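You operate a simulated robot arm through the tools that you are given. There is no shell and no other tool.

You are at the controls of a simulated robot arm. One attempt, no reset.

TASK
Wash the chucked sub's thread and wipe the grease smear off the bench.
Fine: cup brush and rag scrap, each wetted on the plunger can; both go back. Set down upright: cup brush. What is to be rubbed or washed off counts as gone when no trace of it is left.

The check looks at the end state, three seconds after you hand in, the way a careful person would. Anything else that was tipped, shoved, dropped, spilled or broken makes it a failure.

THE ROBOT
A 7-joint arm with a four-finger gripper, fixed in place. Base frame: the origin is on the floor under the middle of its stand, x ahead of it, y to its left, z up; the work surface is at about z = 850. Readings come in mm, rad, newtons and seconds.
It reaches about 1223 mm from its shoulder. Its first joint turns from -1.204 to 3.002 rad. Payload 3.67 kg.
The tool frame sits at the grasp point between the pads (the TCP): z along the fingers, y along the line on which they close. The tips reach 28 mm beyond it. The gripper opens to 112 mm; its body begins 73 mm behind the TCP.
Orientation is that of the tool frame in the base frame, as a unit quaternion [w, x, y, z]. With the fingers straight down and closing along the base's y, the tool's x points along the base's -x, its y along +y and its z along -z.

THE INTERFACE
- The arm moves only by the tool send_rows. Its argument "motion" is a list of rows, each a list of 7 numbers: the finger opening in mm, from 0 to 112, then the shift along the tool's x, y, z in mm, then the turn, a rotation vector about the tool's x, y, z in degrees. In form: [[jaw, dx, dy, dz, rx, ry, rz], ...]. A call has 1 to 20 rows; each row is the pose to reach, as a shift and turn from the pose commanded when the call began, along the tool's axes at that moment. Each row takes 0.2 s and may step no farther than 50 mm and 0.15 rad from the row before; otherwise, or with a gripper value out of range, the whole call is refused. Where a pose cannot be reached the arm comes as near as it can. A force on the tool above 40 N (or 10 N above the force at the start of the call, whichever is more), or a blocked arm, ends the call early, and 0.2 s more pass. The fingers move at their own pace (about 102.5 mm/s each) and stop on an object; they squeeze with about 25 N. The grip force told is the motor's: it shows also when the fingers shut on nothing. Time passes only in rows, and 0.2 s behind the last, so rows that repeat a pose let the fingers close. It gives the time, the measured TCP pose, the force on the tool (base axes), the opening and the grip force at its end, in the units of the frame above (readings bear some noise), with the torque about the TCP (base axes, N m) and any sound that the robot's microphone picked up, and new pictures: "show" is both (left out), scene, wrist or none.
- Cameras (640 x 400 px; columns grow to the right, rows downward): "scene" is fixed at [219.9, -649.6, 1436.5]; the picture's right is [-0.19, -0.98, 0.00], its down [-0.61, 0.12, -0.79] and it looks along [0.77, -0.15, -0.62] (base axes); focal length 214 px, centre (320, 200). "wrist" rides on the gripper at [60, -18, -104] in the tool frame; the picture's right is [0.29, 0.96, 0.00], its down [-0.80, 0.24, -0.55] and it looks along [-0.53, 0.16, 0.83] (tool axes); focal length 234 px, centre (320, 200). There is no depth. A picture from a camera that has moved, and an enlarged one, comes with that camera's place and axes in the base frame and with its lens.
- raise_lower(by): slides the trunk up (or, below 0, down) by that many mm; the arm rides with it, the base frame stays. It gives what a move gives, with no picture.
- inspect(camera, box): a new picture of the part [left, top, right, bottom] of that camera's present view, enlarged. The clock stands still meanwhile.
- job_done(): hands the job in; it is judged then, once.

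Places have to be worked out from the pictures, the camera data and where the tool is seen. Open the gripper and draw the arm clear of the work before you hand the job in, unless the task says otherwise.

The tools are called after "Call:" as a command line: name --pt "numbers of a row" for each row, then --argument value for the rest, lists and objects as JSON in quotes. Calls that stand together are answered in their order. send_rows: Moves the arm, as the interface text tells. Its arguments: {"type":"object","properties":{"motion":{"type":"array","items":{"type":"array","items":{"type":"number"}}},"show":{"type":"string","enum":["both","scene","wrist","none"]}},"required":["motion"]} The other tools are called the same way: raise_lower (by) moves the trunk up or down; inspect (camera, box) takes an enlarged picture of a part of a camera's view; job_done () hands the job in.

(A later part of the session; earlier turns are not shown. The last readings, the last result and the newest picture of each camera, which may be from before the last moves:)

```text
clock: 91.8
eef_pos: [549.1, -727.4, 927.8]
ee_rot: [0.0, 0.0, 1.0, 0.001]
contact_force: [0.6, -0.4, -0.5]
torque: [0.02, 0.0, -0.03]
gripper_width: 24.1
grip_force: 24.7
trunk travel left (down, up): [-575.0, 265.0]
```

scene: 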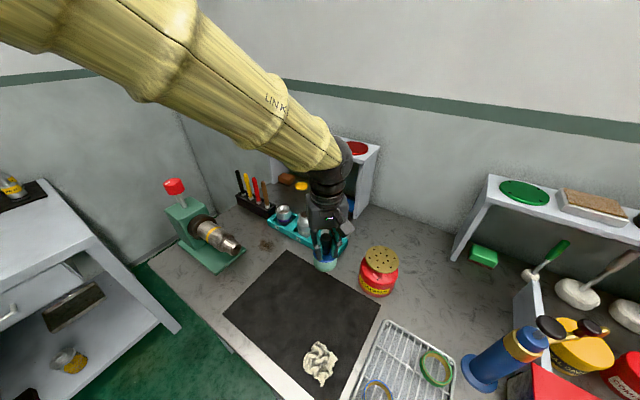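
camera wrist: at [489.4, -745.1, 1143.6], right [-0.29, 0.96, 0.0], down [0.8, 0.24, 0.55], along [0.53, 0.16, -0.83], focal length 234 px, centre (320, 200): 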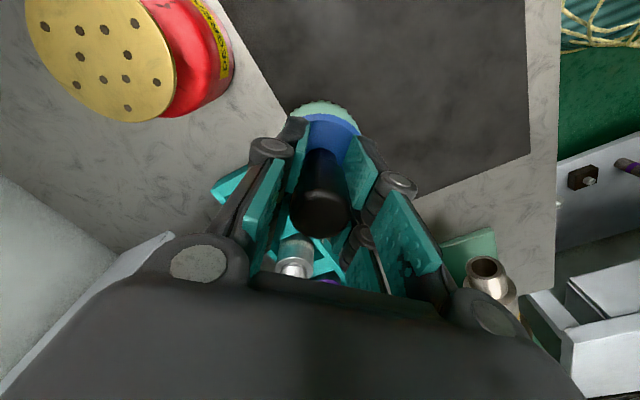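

Call:
send_rows --pt "0 0 0 0.7 0 0 0" --pt "0 0 0 1.4 0 0 0" --pt "0 0 0 2 0 0 0" --pt "0 0 0 2 0 0 0" --show "none"

Call:
inspect --camera "scene" --box '[290, 240, 360, 310]'

```text
clock: 92.8
eef_pos: [549.5, -726.0, 925.3]
ee_rot: [0.0, 0.0, 1.0, 0.0]
contact_force: [0.3, -0.1, -0.3]
torque: [-0.02, 0.0, 0.0]
gripper_width: 24.3
grip_force: 25.1
trunk travel left (down, up): [-575.0, 265.0]
```

```text
5.71 times, centred on (325, 275) of scene
camera zoom: at [219.9, -649.6, 1436.5], right [-0.19, -0.98, 0.0], down [-0.61, 0.12, -0.79], along [0.77, -0.15, -0.62], focal length 1226 px, centre (291, -229)
```

zoom: 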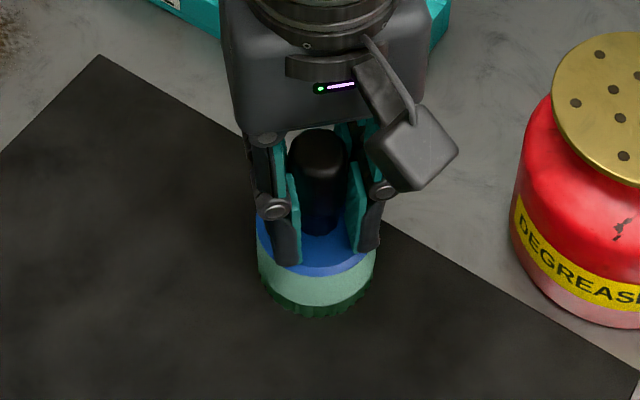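

The bottom is at practically its original level. One more millimetre or so to be sure it stands, then check force.

Call:
send_rows --pt "0 0 0 0.6 0 0 0" --pt "0 0 0 1.2 0 0 0" --pt "0 0 0 1.2 0 0 0" --show "none"

```text
clock: 93.6
eef_pos: [549.9, -727.5, 924.4]
ee_rot: [0.001, 0.0, 1.0, 0.0]
contact_force: [-0.3, 1.3, 3.9]
torque: [0.16, -0.05, 0.03]
gripper_width: 24.1
grip_force: 25.3
trunk travel left (down, up): [-575.0, 265.0]
```

Contact (≈4 N up). I open the fingers gradually and then rise clear.

Call:
send_rows --pt "26 0 0 -0.4 0 0 0" --pt "30 0 0 -0.4 0 0 0" --pt "38 0 0 -0.4 0 0 0" --pt "50 0 0 -0.4 0 0 0" --pt "64 0 0 -0.4 0 0 0" --pt "74 0 0 -0.4 0 0 0" --pt "74 0 0 -8 0 0 0" --pt "74 0 0 -25 0 0 0" --pt "74 0 0 -50 0 0 0" --pt "74 0 0 -80 0 0 0" --pt "74 0 0 -110 0 0 0" --pt "74 0 0 -130 0 0 0" --pt "74 0 0 -130 0 0 0" --show "both"

Call:
inspect --camera "scene" --box '[290, 240, 360, 310]'

```text
clock: 96.4
eef_pos: [549.5, -727.0, 1052.6]
ee_rot: [0.0, 0.0, 1.0, 0.0]
contact_force: [0.3, -1.2, -0.5]
torque: [0.02, -0.01, 0.01]
gripper_width: 74.1
grip_force: 0.0
trunk travel left (down, up): [-575.0, 265.0]
camera wrist: at [489.6, -744.6, 1157.3], right [-0.29, 0.96, 0.0], down [0.8, 0.24, 0.55], along [0.53, 0.16, -0.83], focal length 234 px, centre (320, 200)
```

scene: 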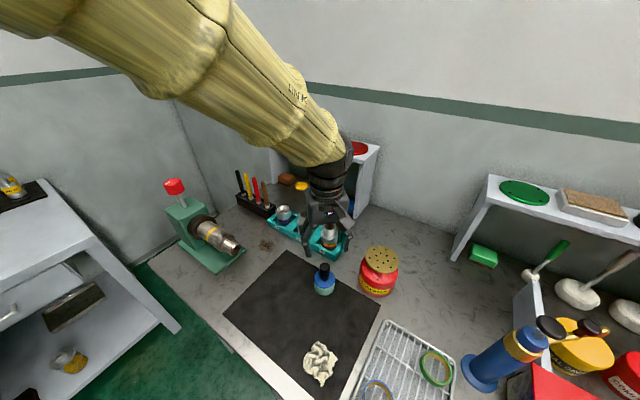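
wrist: 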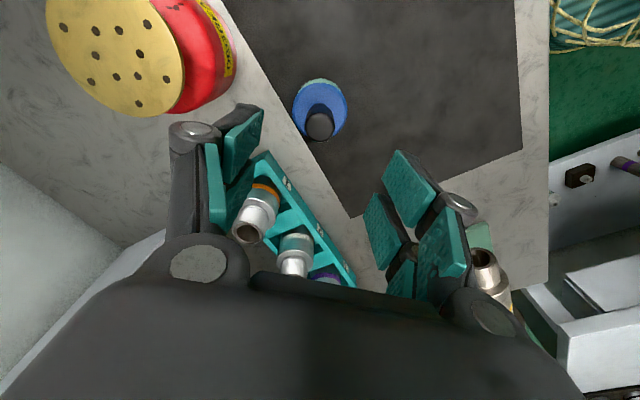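

```text
5.71 times, centred on (325, 275) of scene
camera zoom: at [219.9, -649.6, 1436.5], right [-0.19, -0.98, 0.0], down [-0.61, 0.12, -0.79], along [0.77, -0.15, -0.62], focal length 1226 px, centre (291, -229)
```

zoom: 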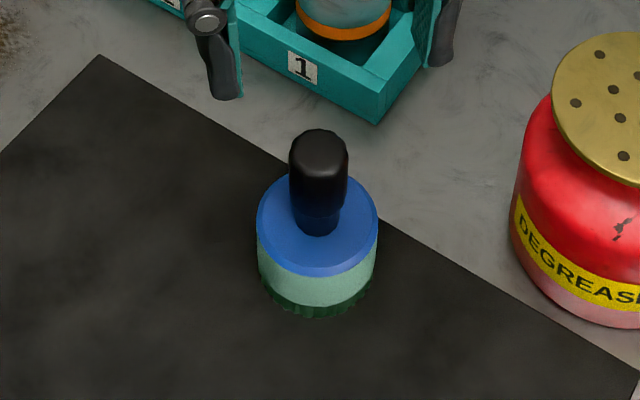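

The brush stands upright at its old place. Now the rag: I move above its spot near (360,-677) and look.

Call:
send_rows --pt "90 35 10 0 0 0 0" --pt "100 75 20 0 0 0 0" --pt "100 115 31 0 0 0 0" --pt "100 155 42 0 0 0 0" --pt "100 187 50 0 0 0 0" --pt "100 187 50 0 0 0 0" --show "both"

Call:
inspect --camera "scene" --box '[280, 320, 370, 400]'

Call:
inspect --camera "wrist" --box '[230, 40, 410, 220]'

```text
clock: 97.8
eef_pos: [361.2, -678.7, 1052.5]
ee_rot: [0.0, 0.0, 1.0, -0.001]
contact_force: [0.7, 0.0, 0.6]
torque: [-0.02, -0.01, -0.03]
gripper_width: 100.0
grip_force: 0.1
trunk travel left (down, up): [-575.0, 265.0]
camera wrist: at [302.4, -695.2, 1157.4], right [-0.29, 0.96, 0.0], down [0.8, 0.24, 0.55], along [0.53, 0.16, -0.83], focal length 234 px, centre (320, 200)
```

scene: 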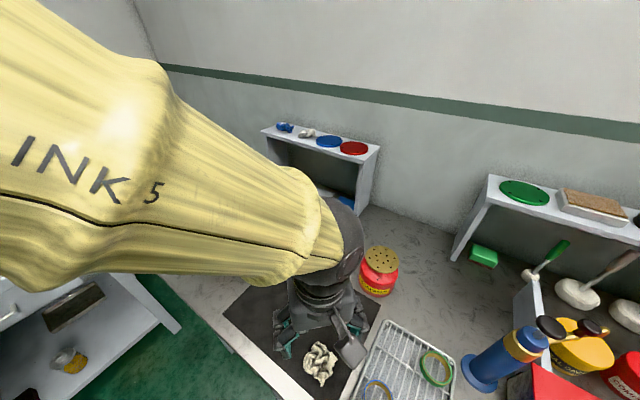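
wrist: 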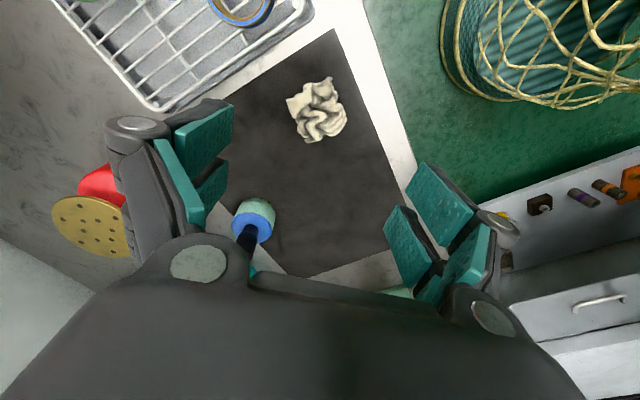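

```text
5.00 times, centred on (325, 360) of scene
camera zoom: at [219.9, -649.6, 1436.5], right [-0.19, -0.98, 0.0], down [-0.61, 0.12, -0.79], along [0.77, -0.15, -0.62], focal length 1072 px, centre (295, -600)
```

zoom: 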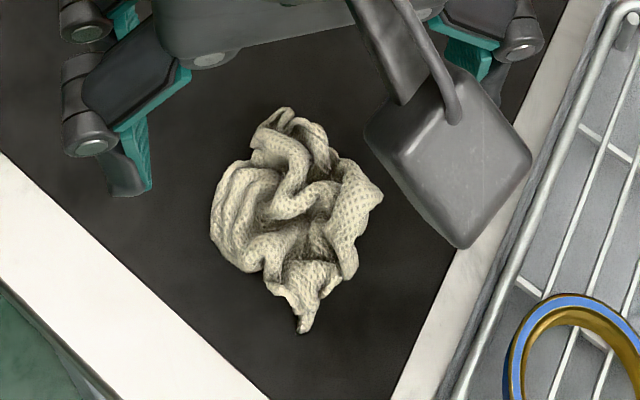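

```text
2.22 times, centred on (320, 130) of wrist
camera zoom: at [302.4, -695.2, 1157.4], right [-0.29, 0.96, 0.0], down [0.8, 0.24, 0.55], along [0.53, 0.16, -0.83], focal length 520 px, centre (320, 356)
```

zoom: 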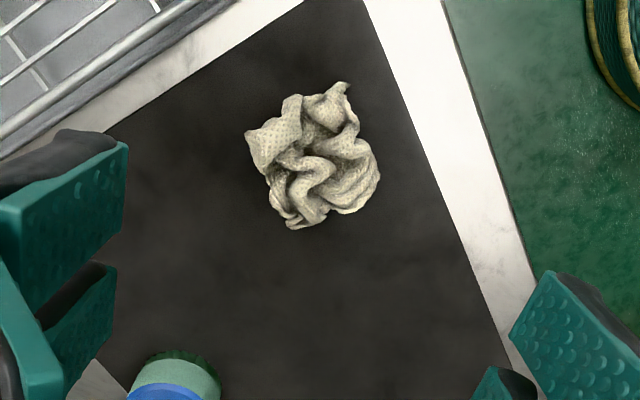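

The rag's centre is about (365.5,-678.5), roughly 75 mm across. I descend around it with the fingers open 100 mm to about z=893 and check heights.

Call:
send_rows --pt "104 -4 0 40 0 0 0" --pt "104 -4 0 80 0 0 0" --pt "104 -4 0 115 0 0 0" --pt "104 -4 0 140 0 0 0" --pt "104 -4 0 158 0 0 0" --pt "104 -4 0 158 0 0 0" --show "both"

Call:
inspect --camera "scene" --box '[270, 310, 370, 400]'

Call:
inspect --camera "wrist" --box '[180, 80, 480, 300]'

```text
clock: 99.2
eef_pos: [366.3, -677.7, 896.8]
ee_rot: [0.001, 0.001, 1.0, -0.001]
contact_force: [-0.4, 0.1, 0.2]
torque: [0.0, -0.02, 0.02]
gripper_width: 104.4
grip_force: 0.1
trunk travel left (down, up): [-575.0, 265.0]
camera wrist: at [306.5, -695.1, 1000.6], right [-0.29, 0.96, 0.0], down [0.8, 0.24, 0.55], along [0.53, 0.16, -0.83], focal length 234 px, centre (320, 200)
```

scene: 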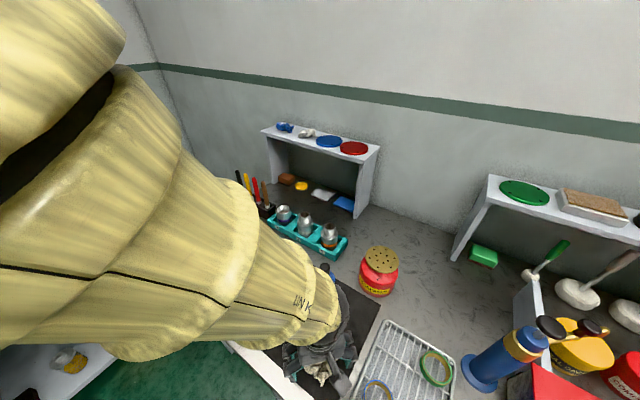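
wrist: 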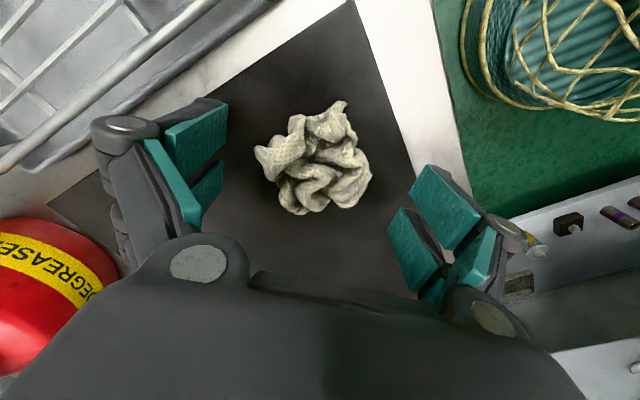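

```text
4.44 times, centred on (320, 355) of scene
camera zoom: at [219.9, -649.6, 1436.5], right [-0.19, -0.98, 0.0], down [-0.61, 0.12, -0.79], along [0.77, -0.15, -0.62], focal length 953 px, centre (320, -489)
```

zoom: 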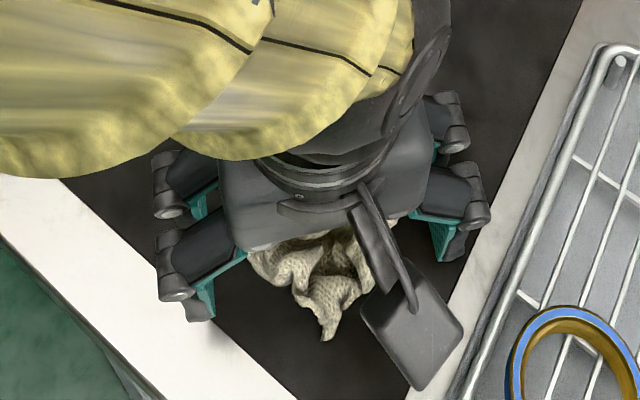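

```text
1.82 times, centred on (330, 190) of wrist
camera zoom: at [306.5, -695.1, 1000.6], right [-0.29, 0.96, 0.0], down [0.8, 0.24, 0.55], along [0.53, 0.16, -0.83], focal length 426 px, centre (302, 218)
```

zoom: 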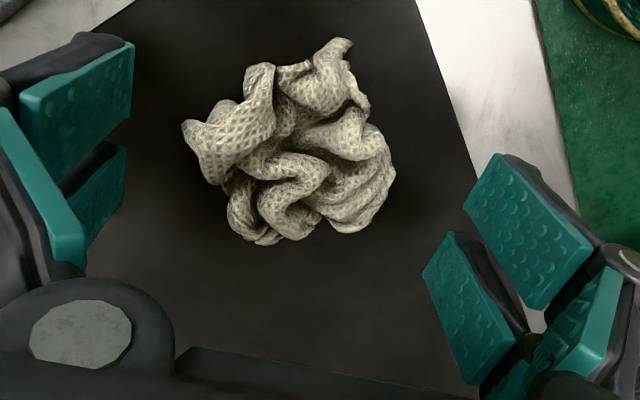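

I centre on the rag, go down another 9 mm and close on it.

Call:
send_rows --pt "104 1.5 -2.5 5 0 0 0" --pt "104 1.5 -2.5 9 0 0 0" --pt "104 1.5 -2.5 9 0 0 0" --pt "80 1.5 -2.5 9 0 0 0" --pt "60 1.5 -2.5 9 0 0 0" --pt "40 1.5 -2.5 9 0 0 0" --pt "20 1.5 -2.5 9 0 0 0" --pt "0 1.5 -2.5 9 0 0 0" --pt "0 1.5 -2.5 9 0 0 0" --pt "0 1.5 -2.5 9 0 0 0" --show "both"

Call:
inspect --camera "wrist" --box '[180, 80, 480, 300]'

```text
clock: 101.4
eef_pos: [363.2, -679.7, 887.7]
ee_rot: [0.001, 0.0, 1.0, 0.0]
contact_force: [-0.5, 0.0, 7.8]
torque: [0.24, -0.06, 0.04]
gripper_width: 66.6
grip_force: 25.1
trunk travel left (down, up): [-575.0, 265.0]
camera wrist: at [304.6, -697.3, 992.0], right [-0.29, 0.96, 0.0], down [0.8, 0.24, 0.55], along [0.53, 0.16, -0.83], focal length 234 px, centre (320, 200)
```

scene: 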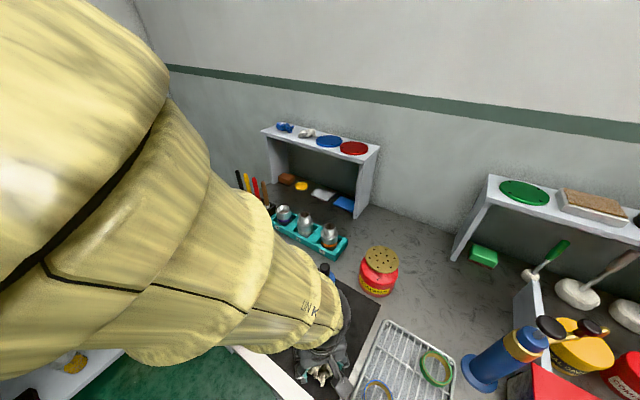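
wrist: 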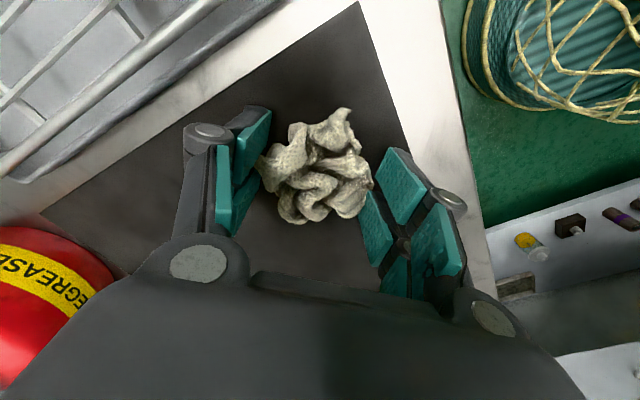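

```text
1.82 times, centred on (330, 190) of wrist
camera zoom: at [304.6, -697.3, 992.0], right [-0.29, 0.96, 0.0], down [0.8, 0.24, 0.55], along [0.53, 0.16, -0.83], focal length 426 px, centre (302, 218)
```

zoom: 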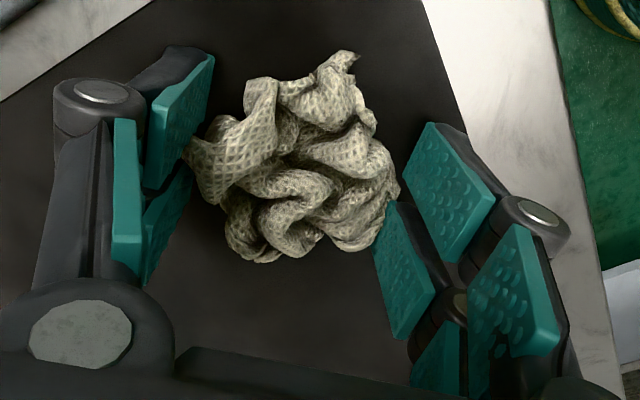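

The rag is firm; fingers stopped at 66.6 mm with 25 N. I try a slow test lift.

Call:
send_rows --pt "0 0 0 -1 0 0 0" --pt "0 0 0 -3 0 0 0" --pt "0 0 0 -6 0 0 0" --pt "0 0 0 -10 0 0 0" --pt "0 0 0 -15 0 0 0" --pt "0 0 0 -20 0 0 0" --pt "0 0 0 -20 0 0 0" --show "both"

Call:
inspect --camera "wrist" --box '[180, 80, 480, 300]'

```text
clock: 103.0
eef_pos: [364.3, -680.6, 908.0]
ee_rot: [0.0, 0.001, 1.0, 0.001]
contact_force: [-0.9, -0.2, -0.2]
torque: [0.01, 0.01, 0.0]
gripper_width: 65.1
grip_force: 25.1
trunk travel left (down, up): [-575.0, 265.0]
camera wrist: at [304.7, -697.2, 1011.2], right [-0.29, 0.96, 0.0], down [0.8, 0.24, 0.55], along [0.53, 0.16, -0.83], focal length 234 px, centre (320, 200)
```

scene: 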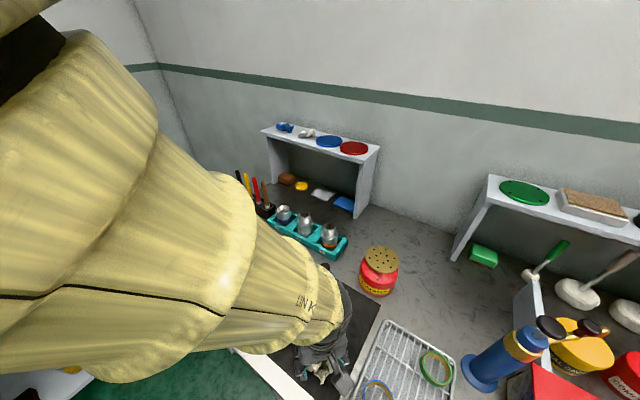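
wrist: 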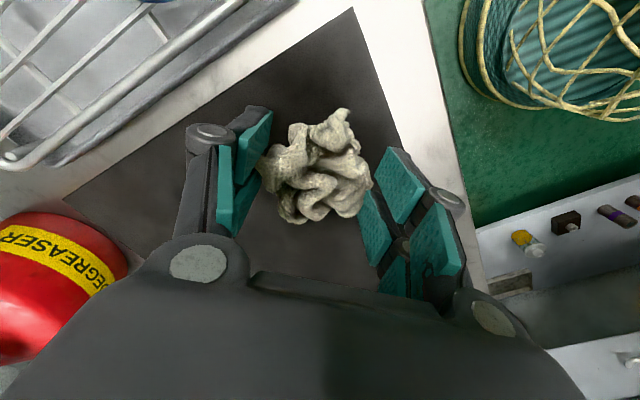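

```text
1.82 times, centred on (330, 190) of wrist
camera zoom: at [304.7, -697.2, 1011.2], right [-0.29, 0.96, 0.0], down [0.8, 0.24, 0.55], along [0.53, 0.16, -0.83], focal length 426 px, centre (302, 218)
```

zoom: 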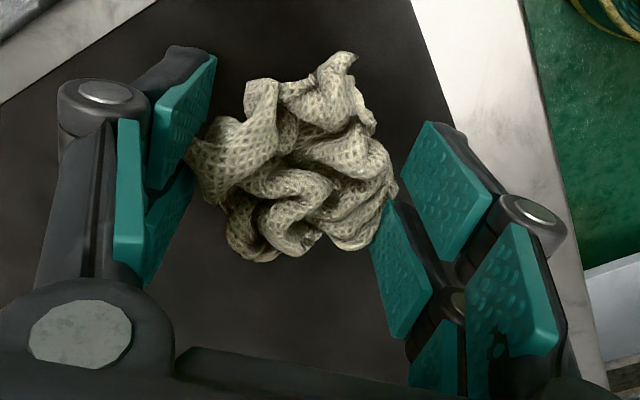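

The rag comes up with the fingers; its underside hangs about 8 mm below the tips. I lift and carry it slowly toward the plunger can.

Call:
send_rows --pt "0 -1 -1 -2 0 0 0" --pt "0 -3 -3 -5 0 0 0" --pt "0 -5 -6 -10 0 0 0" --pt "0 -9 -10 -17 0 0 0" --pt "0 -13 -15 -25 0 0 0" --pt "0 -18 -21 -35 0 0 0" --pt "0 -23 -27 -45 0 0 0" --pt "0 -28 -33 -54 0 0 0" --pt "0 -34 -40 -66 0 0 0" --pt "0 -40 -47 -78 0 0 0" --pt "0 -46 -54 -89 0 0 0" --pt "0 -52 -61 -101 0 0 0" --pt "0 -58 -68 -112 0 0 0" --pt "0 -65 -75 -124 0 0 0" --pt "0 -70 -81 -134 0 0 0" --pt "0 -75 -87 -144 0 0 0" --pt "0 -79 -92 -152 0 0 0" --pt "0 -83 -96 -158 0 0 0" --pt "0 -85 -99 -163 0 0 0" --pt "0 -86 -100 -165 0 0 0" --show "wrist"

```text
clock: 107.2
eef_pos: [449.7, -779.8, 1072.2]
ee_rot: [0.001, 0.0, 1.0, 0.001]
contact_force: [0.7, -0.2, -0.5]
torque: [0.01, -0.03, -0.01]
gripper_width: 62.3
grip_force: 25.3
trunk travel left (down, up): [-575.0, 265.0]
camera wrist: at [390.9, -797.0, 1176.2], right [-0.29, 0.96, 0.0], down [0.8, 0.24, 0.55], along [0.53, 0.16, -0.83], focal length 234 px, centre (320, 200)
```

wrist: 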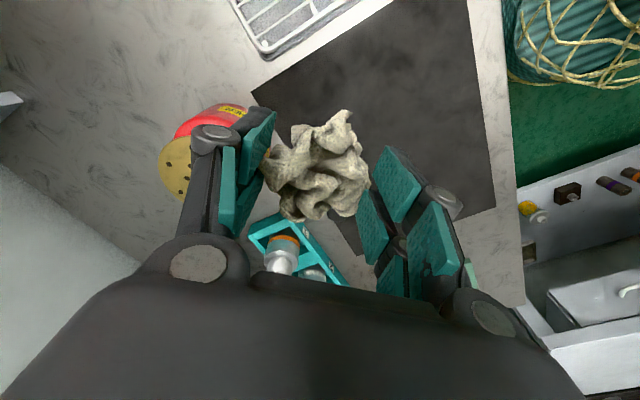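

The width has crept from 66.6 to 62.3 mm, so the rag may be slipping or yielding. I look closely at it.

Call:
inspect --camera "wrist" --box '[180, 80, 480, 300]'

Call:
inspect --camera "scene" --box '[280, 220, 440, 360]'

```text
1.82 times, centred on (330, 190) of wrist
camera zoom: at [390.9, -797.0, 1176.2], right [-0.29, 0.96, 0.0], down [0.8, 0.24, 0.55], along [0.53, 0.16, -0.83], focal length 426 px, centre (302, 218)
```

zoom: 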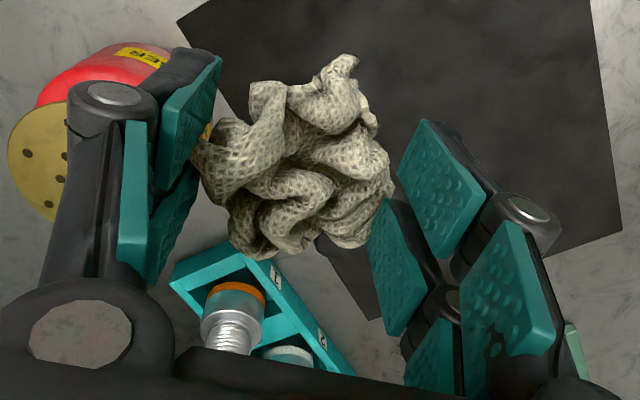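

```text
2.86 times, centred on (360, 290) of scene
camera zoom: at [219.9, -649.6, 1436.5], right [-0.19, -0.98, 0.0], down [-0.61, 0.12, -0.79], along [0.77, -0.15, -0.62], focal length 613 px, centre (206, -57)
```

zoom: 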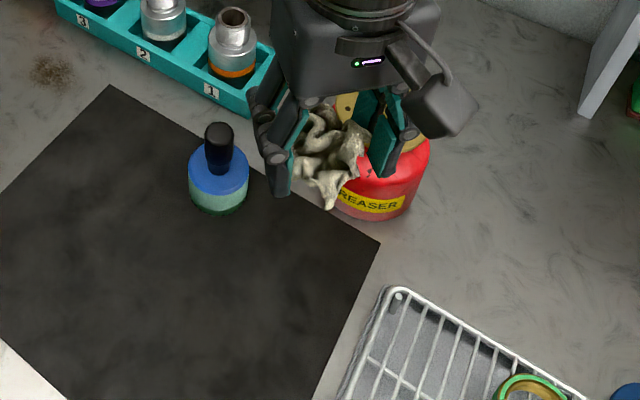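

It is held; the cloth just compresses a little. I carry on to above the can dish (537,-880.5).

Call:
send_rows --pt "0 -1 -1 0 0 0 0" --pt "0 -3 -3 0 0 0 0" --pt "0 -6 -7 0 0 0 0" --pt "0 -10 -12 0 0 0 0" --pt "0 -16 -18 0 0 0 0" --pt "0 -23 -26 0 0 0 0" --pt "0 -31 -35 0 0 0 0" --pt "0 -39 -45 0 0 0 0" --pt "0 -47 -55 0 0 0 0" --pt "0 -55 -64 0 0 0 0" --pt "0 -63 -73 0 0 0 0" --pt "0 -70 -81 3 0 0 0" --pt "0 -76 -88 7 0 0 0" --pt "0 -81 -94 12 0 0 0" --pt "0 -84 -98 17 0 0 0" --pt "0 -86 -100 21 0 0 0" --pt "0 -87 -101 24 0 0 0" --pt "0 -87 -101 24 0 0 0" --show "wrist"

Call:
inspect --camera "scene" --box '[330, 170, 450, 310]'

```text
clock: 111.0
eef_pos: [536.6, -880.4, 1048.3]
ee_rot: [0.0, 0.0, 1.0, 0.0]
contact_force: [0.1, -0.6, 0.6]
torque: [-0.06, -0.05, 0.02]
gripper_width: 19.7
grip_force: 24.3
trunk travel left (down, up): [-575.0, 265.0]
camera wrist: at [477.7, -898.5, 1151.9], right [-0.29, 0.96, 0.0], down [0.8, 0.24, 0.55], along [0.53, 0.16, -0.83], focal length 234 px, centre (320, 200)
```

wrist: 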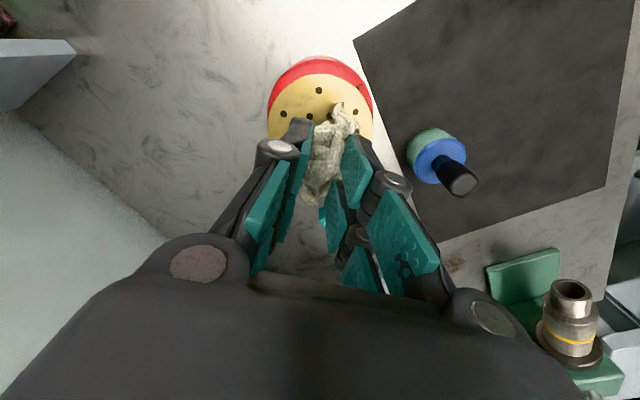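

```text
2.86 times, centred on (390, 240) of scene
camera zoom: at [219.9, -649.6, 1436.5], right [-0.19, -0.98, 0.0], down [-0.61, 0.12, -0.79], along [0.77, -0.15, -0.62], focal length 613 px, centre (120, 86)
```

zoom: 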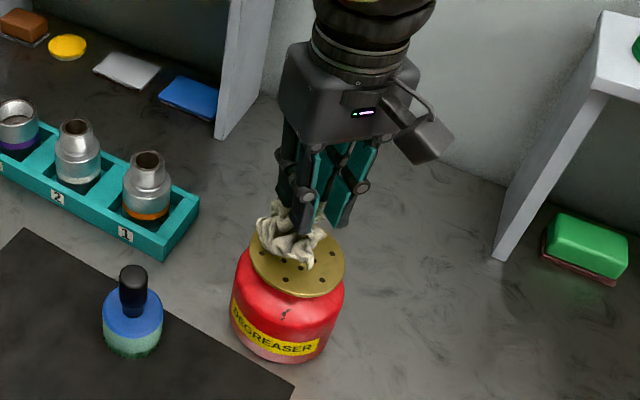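

The rag has turned on edge in the fingers – now gripped at 19.7 mm. I take close-ups to see how it sits.

Call:
inspect --camera "wrist" --box '[240, 70, 420, 240]'

Call:
inspect --camera "scene" --box '[360, 210, 420, 280]'

```text
2.35 times, centred on (330, 155) of wrist
camera zoom: at [477.7, -898.5, 1151.9], right [-0.29, 0.96, 0.0], down [0.8, 0.24, 0.55], along [0.53, 0.16, -0.83], focal length 551 px, centre (296, 306)
```

zoom: 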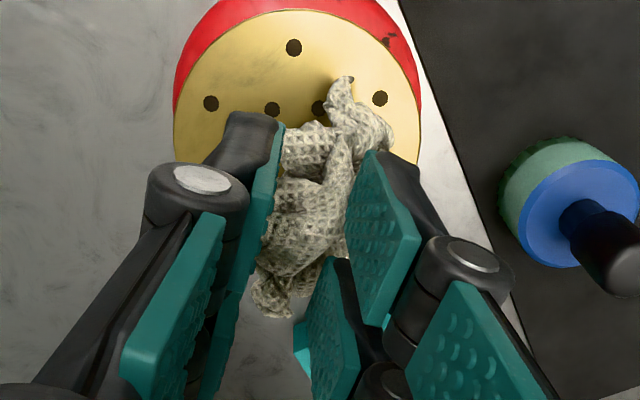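

```text
5.71 times, centred on (390, 245) of scene
camera zoom: at [219.9, -649.6, 1436.5], right [-0.19, -0.98, 0.0], down [-0.61, 0.12, -0.79], along [0.77, -0.15, -0.62], focal length 1226 px, centre (-80, -57)
```

zoom: 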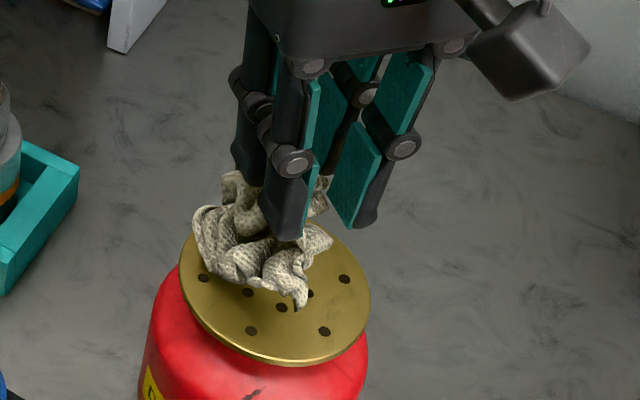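

The dome-shaped rag slid down until the fingers pinch only its top fold; its bulk hangs below and toward +y at about (532,-866). I centre the bulk over the dish and lower gently until it touches to wet it.

Call:
send_rows --pt "0 -1 -3 0 0 0 0" --pt "0 -3 -8 0 0 0 0" --pt "0 -5 -12 2 0 0 0" --pt "0 -5 -14 5 0 0 0" --pt "0 -5 -14 8 0 0 0" --pt "0 -5 -14 11 0 0 0" --pt "0 -5 -14 14 0 0 0" --pt "0 -5 -14 14 0 0 0" --show "none"

Call:
inspect --camera "scene" --box '[360, 210, 420, 280]'

Call:
inspect --camera "wrist" --box '[240, 50, 420, 240]'

```text
clock: 112.8
eef_pos: [542.3, -894.9, 1034.1]
ee_rot: [0.0, 0.0, 1.0, 0.0]
contact_force: [-0.5, -1.3, -0.2]
torque: [0.03, -0.01, 0.0]
gripper_width: 0.0
grip_force: 24.8
trunk travel left (down, up): [-575.0, 265.0]
```

```text
5.71 times, centred on (390, 245) of scene
camera zoom: at [219.9, -649.6, 1436.5], right [-0.19, -0.98, 0.0], down [-0.61, 0.12, -0.79], along [0.77, -0.15, -0.62], focal length 1226 px, centre (-80, -57)
```

zoom: 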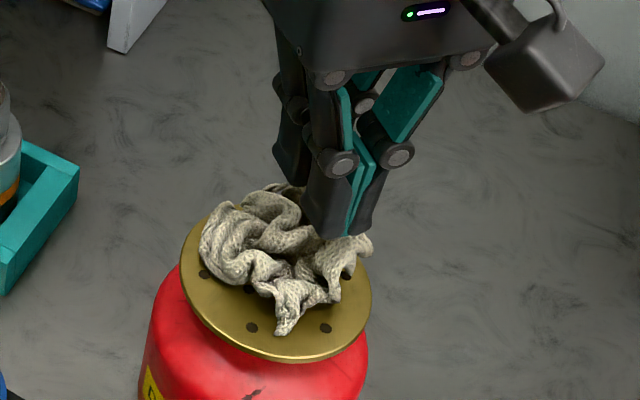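

```text
2.11 times, centred on (330, 145) of wrist
camera zoom: at [483.1, -912.5, 1138.1], right [-0.29, 0.96, 0.0], down [0.8, 0.24, 0.55], along [0.53, 0.16, -0.83], focal length 493 px, centre (299, 316)
```

zoom: 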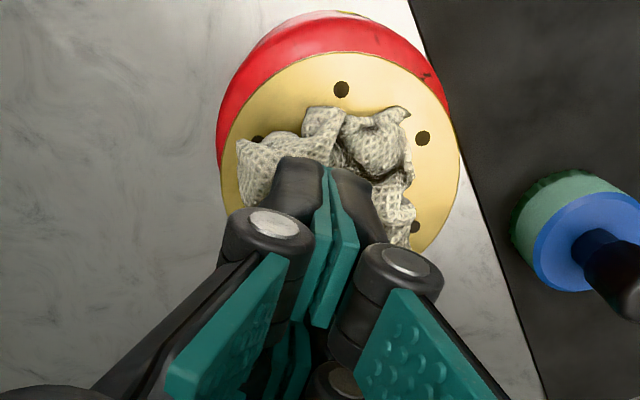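

The rag slipped off but has settled nicely centred on the can's dish at about (534,-880). I raise the empty gripper and open it to see the rag fully.

Call:
send_rows --pt "0 0 0 -10 0 0 0" --pt "0 0 0 -30 0 0 0" --pt "0 4 8 -60 0 0 0" --pt "0 8 14 -90 0 0 0" --pt "40 8 14 -100 0 0 0" --pt "80 8 14 -100 0 0 0" --pt "104 8 14 -100 0 0 0" --pt "104 8 14 -100 0 0 0" --show "both"

Call:
inspect --camera "scene" --box '[360, 210, 420, 280]'

Call:
inspect --camera "wrist" --box '[240, 50, 420, 200]'

```text
clock: 114.6
eef_pos: [534.0, -881.7, 1133.6]
ee_rot: [0.001, -0.001, 1.0, 0.001]
contact_force: [0.0, 0.5, -0.3]
torque: [-0.04, 0.02, 0.0]
gripper_width: 104.0
grip_force: 0.0
trunk travel left (down, up): [-575.0, 265.0]
camera wrist: at [475.1, -900.4, 1237.9], right [-0.29, 0.96, 0.0], down [0.8, 0.24, 0.56], along [0.53, 0.16, -0.83], focal length 234 px, centre (320, 200)
```

scene: 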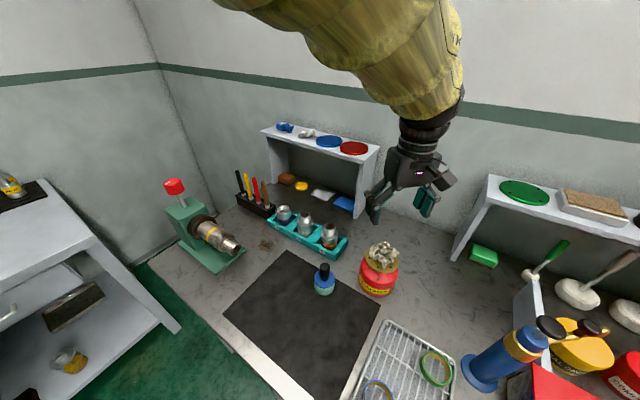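
wrist: 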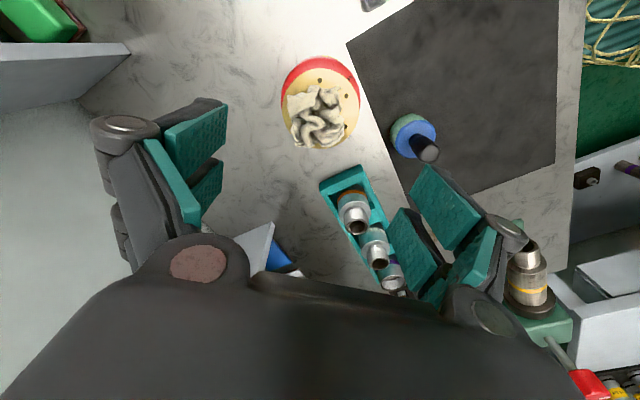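

```text
5.71 times, centred on (390, 245) of scene
camera zoom: at [219.9, -649.6, 1436.5], right [-0.19, -0.98, 0.0], down [-0.61, 0.12, -0.79], along [0.77, -0.15, -0.62], focal length 1226 px, centre (-80, -57)
```

zoom: 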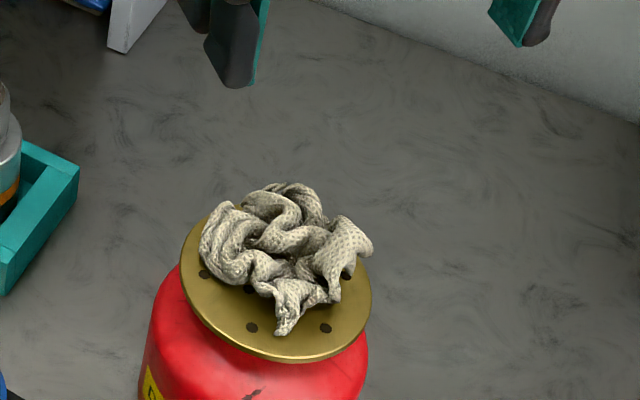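

```text
2.67 times, centred on (330, 125) of wrist
camera zoom: at [475.1, -900.4, 1237.9], right [-0.29, 0.96, 0.0], down [0.8, 0.24, 0.56], along [0.53, 0.16, -0.83], focal length 624 px, centre (293, 400)
```

zoom: 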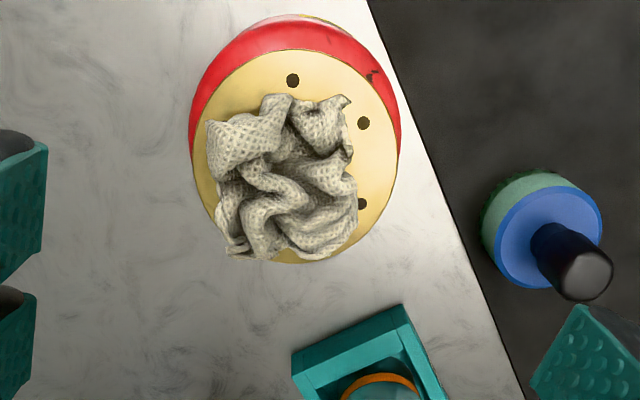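

The rag sits upright on the dish, centre ≈ (538,-886). I go down around it much lower this time – tips only a couple of millimetres above the dish – before closing.

Call:
send_rows --pt "110 -4 -4 40 0 0 0" --pt "110 -4 -4 80 0 0 0" --pt "110 -4 -4 110 0 0 0" --pt "110 -4 -4 130 0 0 0" --pt "110 -4 -4 140 0 0 0" --pt "110 -4 -4 140 0 0 0" --show "wrist"

Call:
inspect --camera "scene" --box '[340, 200, 440, 290]'

```text
clock: 116.0
eef_pos: [537.5, -885.4, 996.0]
ee_rot: [0.0, 0.0, 1.0, 0.0]
contact_force: [-0.3, 0.0, -0.4]
torque: [0.05, -0.03, 0.01]
gripper_width: 110.0
grip_force: 0.1
trunk travel left (down, up): [-575.0, 265.0]
camera wrist: at [478.3, -902.4, 1099.4], right [-0.29, 0.96, 0.0], down [0.8, 0.24, 0.55], along [0.53, 0.16, -0.83], focal length 234 px, centre (320, 200)
```

wrist: 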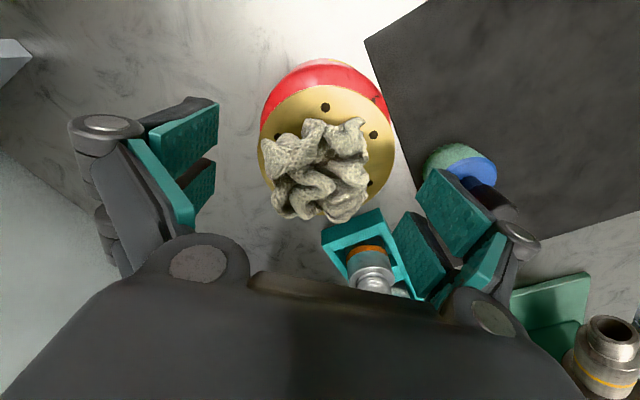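

```text
4.44 times, centred on (390, 245) of scene
camera zoom: at [219.9, -649.6, 1436.5], right [-0.19, -0.98, 0.0], down [-0.61, 0.12, -0.79], along [0.77, -0.15, -0.62], focal length 953 px, centre (9, 0)
```

zoom: 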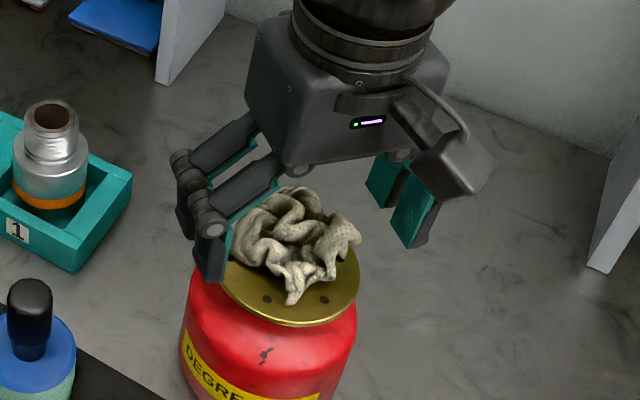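

Fingers straddle the rag with clearance all round; rag centre (537,-886.5). I lower 4 mm more and close.

Call:
send_rows --pt "110 0 -1 2 0 0 0" --pt "110 0 -1 4 0 0 0" --pt "90 0 -1 4 0 0 0" --pt "75 0 -1 4 0 0 0" --pt "60 0 -1 4 0 0 0" --pt "40 0 -1 4 0 0 0" --pt "20 0 -1 4 0 0 0" --pt "0 0 -1 4 0 0 0" --pt "0 0 -1 4 0 0 0" --show "wrist"

Call:
inspect --camera "scene" --box '[340, 200, 440, 290]'

```text
clock: 118.0
eef_pos: [538.3, -882.3, 994.6]
ee_rot: [0.0, -0.001, 1.0, -0.001]
contact_force: [-5.7, 6.9, 17.8]
torque: [0.84, -0.03, 0.29]
gripper_width: 56.6
grip_force: 24.9
trunk travel left (down, up): [-575.0, 265.0]
camera wrist: at [478.4, -900.0, 1097.9], right [-0.29, 0.96, 0.0], down [0.8, 0.24, 0.56], along [0.53, 0.16, -0.83], focal length 234 px, centre (320, 200)
```

wrist: 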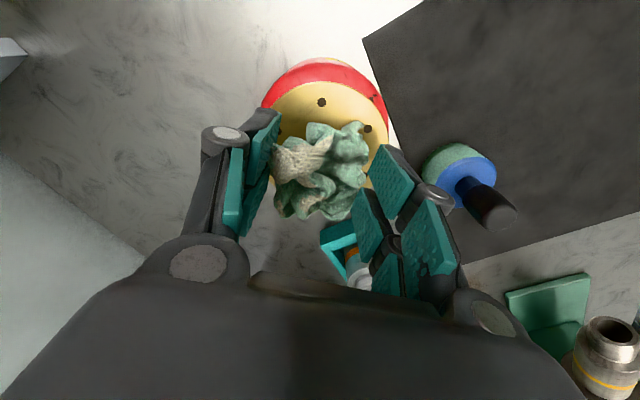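

```text
4.44 times, centred on (390, 245) of scene
camera zoom: at [219.9, -649.6, 1436.5], right [-0.19, -0.98, 0.0], down [-0.61, 0.12, -0.79], along [0.77, -0.15, -0.62], focal length 953 px, centre (9, 0)
```

zoom: 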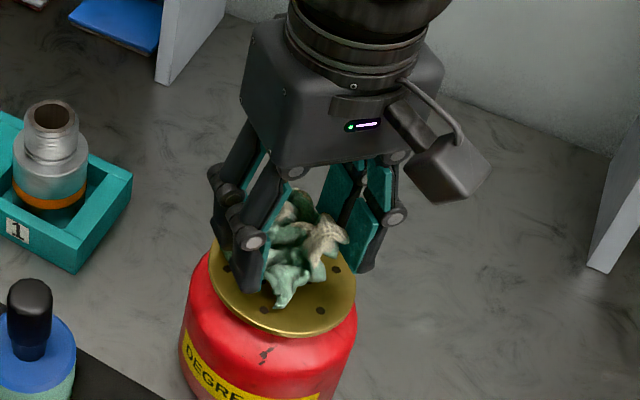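

The rag has turned green – it is taking up degreaser – and is gripped at 56.6 mm with the tips resting on the dish. I lift very slowly to test the hold.

Call:
send_rows --pt "0 0 0 -1 0 0 0" --pt "0 0 0 -2 0 0 0" --pt "0 0 0 -4 0 0 0" --pt "0 0 0 -6 0 0 0" --pt "0 0 0 -9 0 0 0" --pt "0 0 0 -12 0 0 0" --pt "0 0 0 -15 0 0 0" --pt "0 0 0 -15 0 0 0" --show "wrist"

Call:
inspect --camera "scene" --box '[340, 200, 440, 290]'

```text
clock: 119.8
eef_pos: [537.4, -886.9, 1004.9]
ee_rot: [0.0, 0.001, 1.0, 0.0]
contact_force: [-0.5, 0.2, 1.4]
torque: [0.05, 0.04, 0.01]
gripper_width: 52.5
grip_force: 24.6
trunk travel left (down, up): [-575.0, 265.0]
camera wrist: at [478.7, -903.6, 1109.1], right [-0.29, 0.96, 0.0], down [0.8, 0.24, 0.55], along [0.53, 0.16, -0.83], focal length 234 px, centre (320, 200)
```

wrist: 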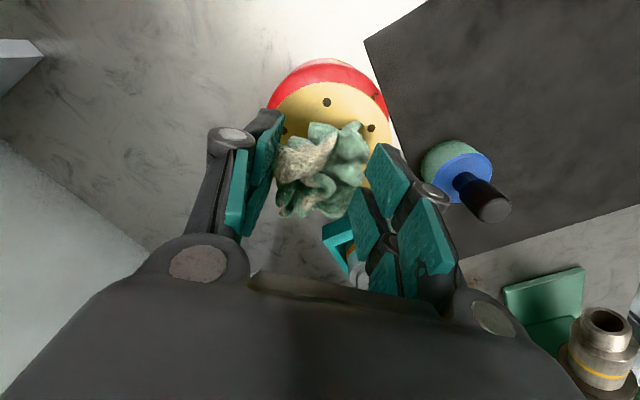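

```text
4.44 times, centred on (390, 245) of scene
camera zoom: at [219.9, -649.6, 1436.5], right [-0.19, -0.98, 0.0], down [-0.61, 0.12, -0.79], along [0.77, -0.15, -0.62], focal length 953 px, centre (9, 0)
```

zoom: 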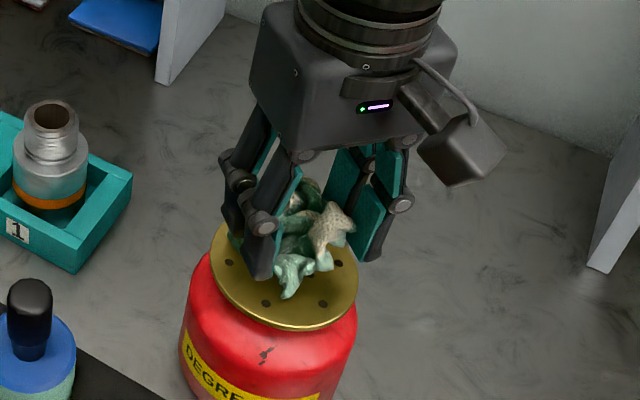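

Width now 52.5 mm. I continue the slow test lift a bit more to see whether the rag leaves the dish or slips.

Call:
send_rows --pt "0 0 0 -2 0 0 0" --pt "0 0 0 -4 0 0 0" --pt "0 0 0 -6 0 0 0" --pt "0 0 0 -9 0 0 0" --pt "0 0 0 -12 0 0 0" --pt "0 0 0 -12 0 0 0" --pt "0 0 0 -12 0 0 0" --pt "0 0 0 -12 0 0 0" --show "wrist"

Call:
inspect --camera "scene" --box '[340, 200, 440, 290]'

```text
clock: 121.6
eef_pos: [538.4, -886.3, 1016.0]
ee_rot: [-0.001, 0.0, 1.0, 0.0]
contact_force: [-0.2, -0.3, -0.3]
torque: [-0.06, 0.0, -0.03]
gripper_width: 51.4
grip_force: 24.9
trunk travel left (down, up): [-575.0, 265.0]
camera wrist: at [479.1, -903.9, 1120.8], right [-0.29, 0.96, 0.0], down [0.8, 0.24, 0.55], along [0.53, 0.16, -0.83], focal length 234 px, centre (320, 200)
```

wrist: 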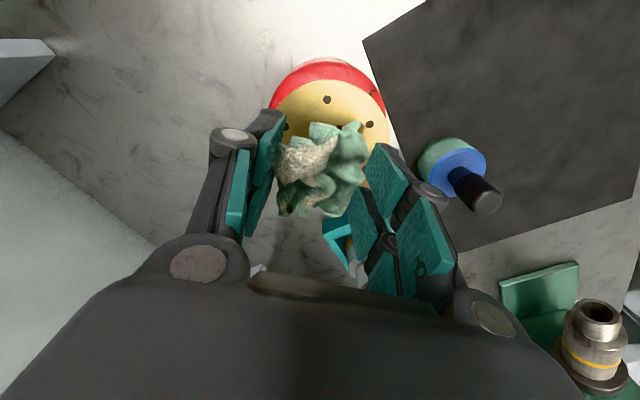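

```text
4.44 times, centred on (390, 245) of scene
camera zoom: at [219.9, -649.6, 1436.5], right [-0.19, -0.98, 0.0], down [-0.61, 0.12, -0.79], along [0.77, -0.15, -0.62], focal length 953 px, centre (9, 0)
```

zoom: 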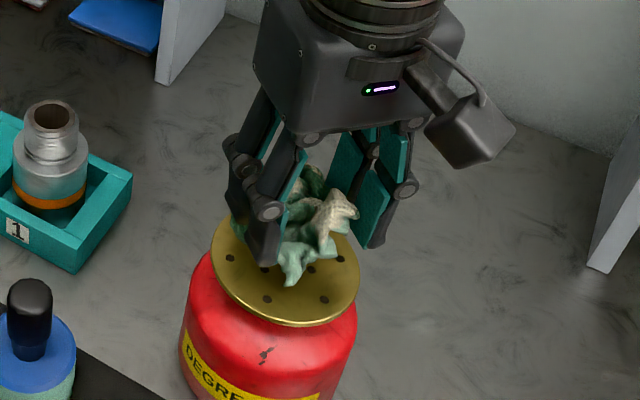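

The rag is off the dish now. I hold still for a moment to see whether the grip creeps.

Call:
send_rows --pt "0 0 0 0 0 0 0" --pt "0 0 0 0 0 0 0" --pt "0 0 0 0 0 0 0" --pt "0 0 0 0 0 0 0" --pt "0 0 0 0 0 0 0" --pt "0 0 0 0 0 0 0" --pt "0 0 0 0 0 0 0" --pt "0 0 0 0 0 0 0" --show "none"

Call:
inspect --camera "wrist" --box '[200, 80, 440, 260]'

```text
clock: 123.4
eef_pos: [538.3, -885.6, 1016.6]
ee_rot: [0.0, 0.001, 1.0, 0.0]
contact_force: [0.6, 0.0, -0.3]
torque: [0.01, 0.03, 0.0]
gripper_width: 50.2
grip_force: 25.0
trunk travel left (down, up): [-575.0, 265.0]
```

```text
2.22 times, centred on (320, 170) of wrist
camera zoom: at [479.1, -903.7, 1120.9], right [-0.29, 0.96, 0.0], down [0.8, 0.24, 0.55], along [0.53, 0.16, -0.83], focal length 520 px, centre (320, 267)
```

zoom: 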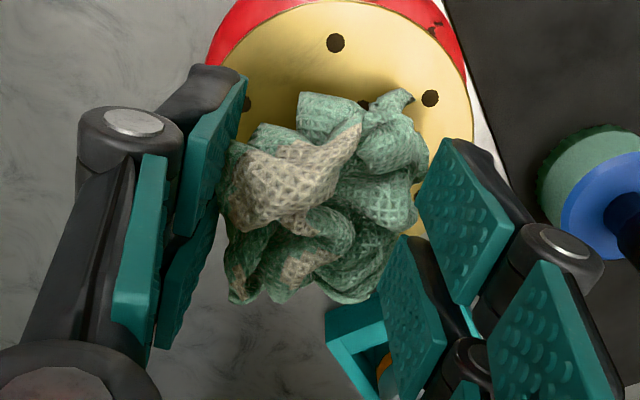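

Without moving, the grip creeps about 0.7 mm/s – the full squeeze slowly rolls the rag. I set the jaw command just under the present width so the fingers stop there and squeeze less.

Call:
send_rows --pt "49 0 0 0 0 0 0" --pt "49 0 0 0 0 0 0" --pt "49 0 0 0 0 0 0" --pt "49 0 0 0 0 0 0" --show "none"

Call:
send_rows --pt "49 0 0 0 0 0 0" --pt "49 0 0 0 0 0 0" --pt "49 0 0 0 0 0 0" --pt "49 0 0 0 0 0 0" --pt "49 0 0 0 0 0 0" --show "none"

Call:
inspect --camera "wrist" --box '[200, 80, 440, 260]'

Call:
inspect --camera "scene" --box '[350, 200, 430, 280]'

```text
clock: 124.4
eef_pos: [538.8, -885.7, 1016.9]
ee_rot: [0.0, -0.001, 1.0, 0.0]
contact_force: [-0.5, 0.1, 0.9]
torque: [-0.04, -0.03, 0.02]
gripper_width: 49.3
grip_force: 0.3
trunk travel left (down, up): [-575.0, 265.0]
```

```text
clock: 125.6
eef_pos: [537.9, -886.2, 1017.8]
ee_rot: [-0.001, 0.0, 1.0, 0.0]
contact_force: [-0.8, 1.4, 0.0]
torque: [0.0, 0.02, 0.0]
gripper_width: 49.1
grip_force: 0.0
trunk travel left (down, up): [-575.0, 265.0]
```

```text
2.22 times, centred on (320, 170) of wrist
camera zoom: at [479.1, -903.7, 1120.9], right [-0.29, 0.96, 0.0], down [0.8, 0.24, 0.55], along [0.53, 0.16, -0.83], focal length 520 px, centre (320, 267)
```

zoom: 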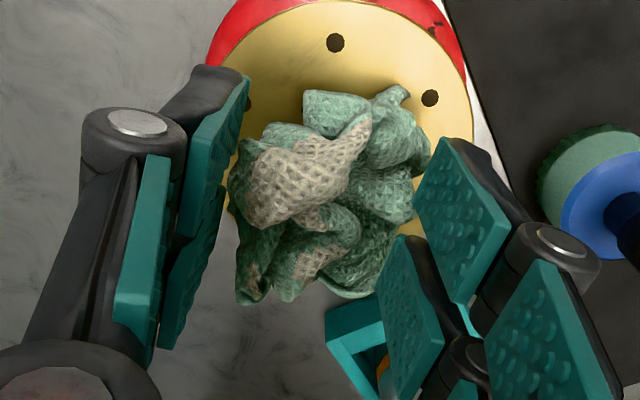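

```text
5.00 times, centred on (390, 240) of scene
camera zoom: at [219.9, -649.6, 1436.5], right [-0.19, -0.98, 0.0], down [-0.61, 0.12, -0.79], along [0.77, -0.15, -0.62], focal length 1072 px, centre (-30, 0)
```

zoom: 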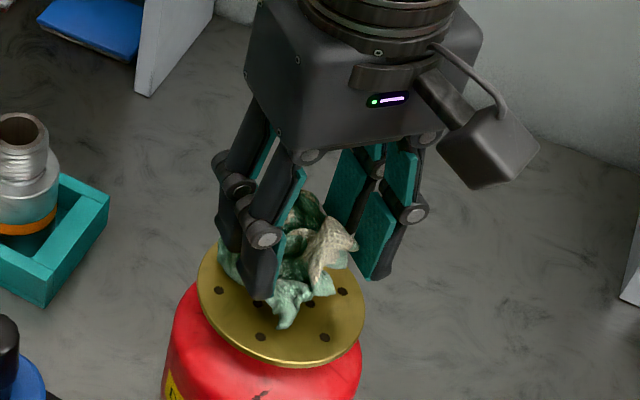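

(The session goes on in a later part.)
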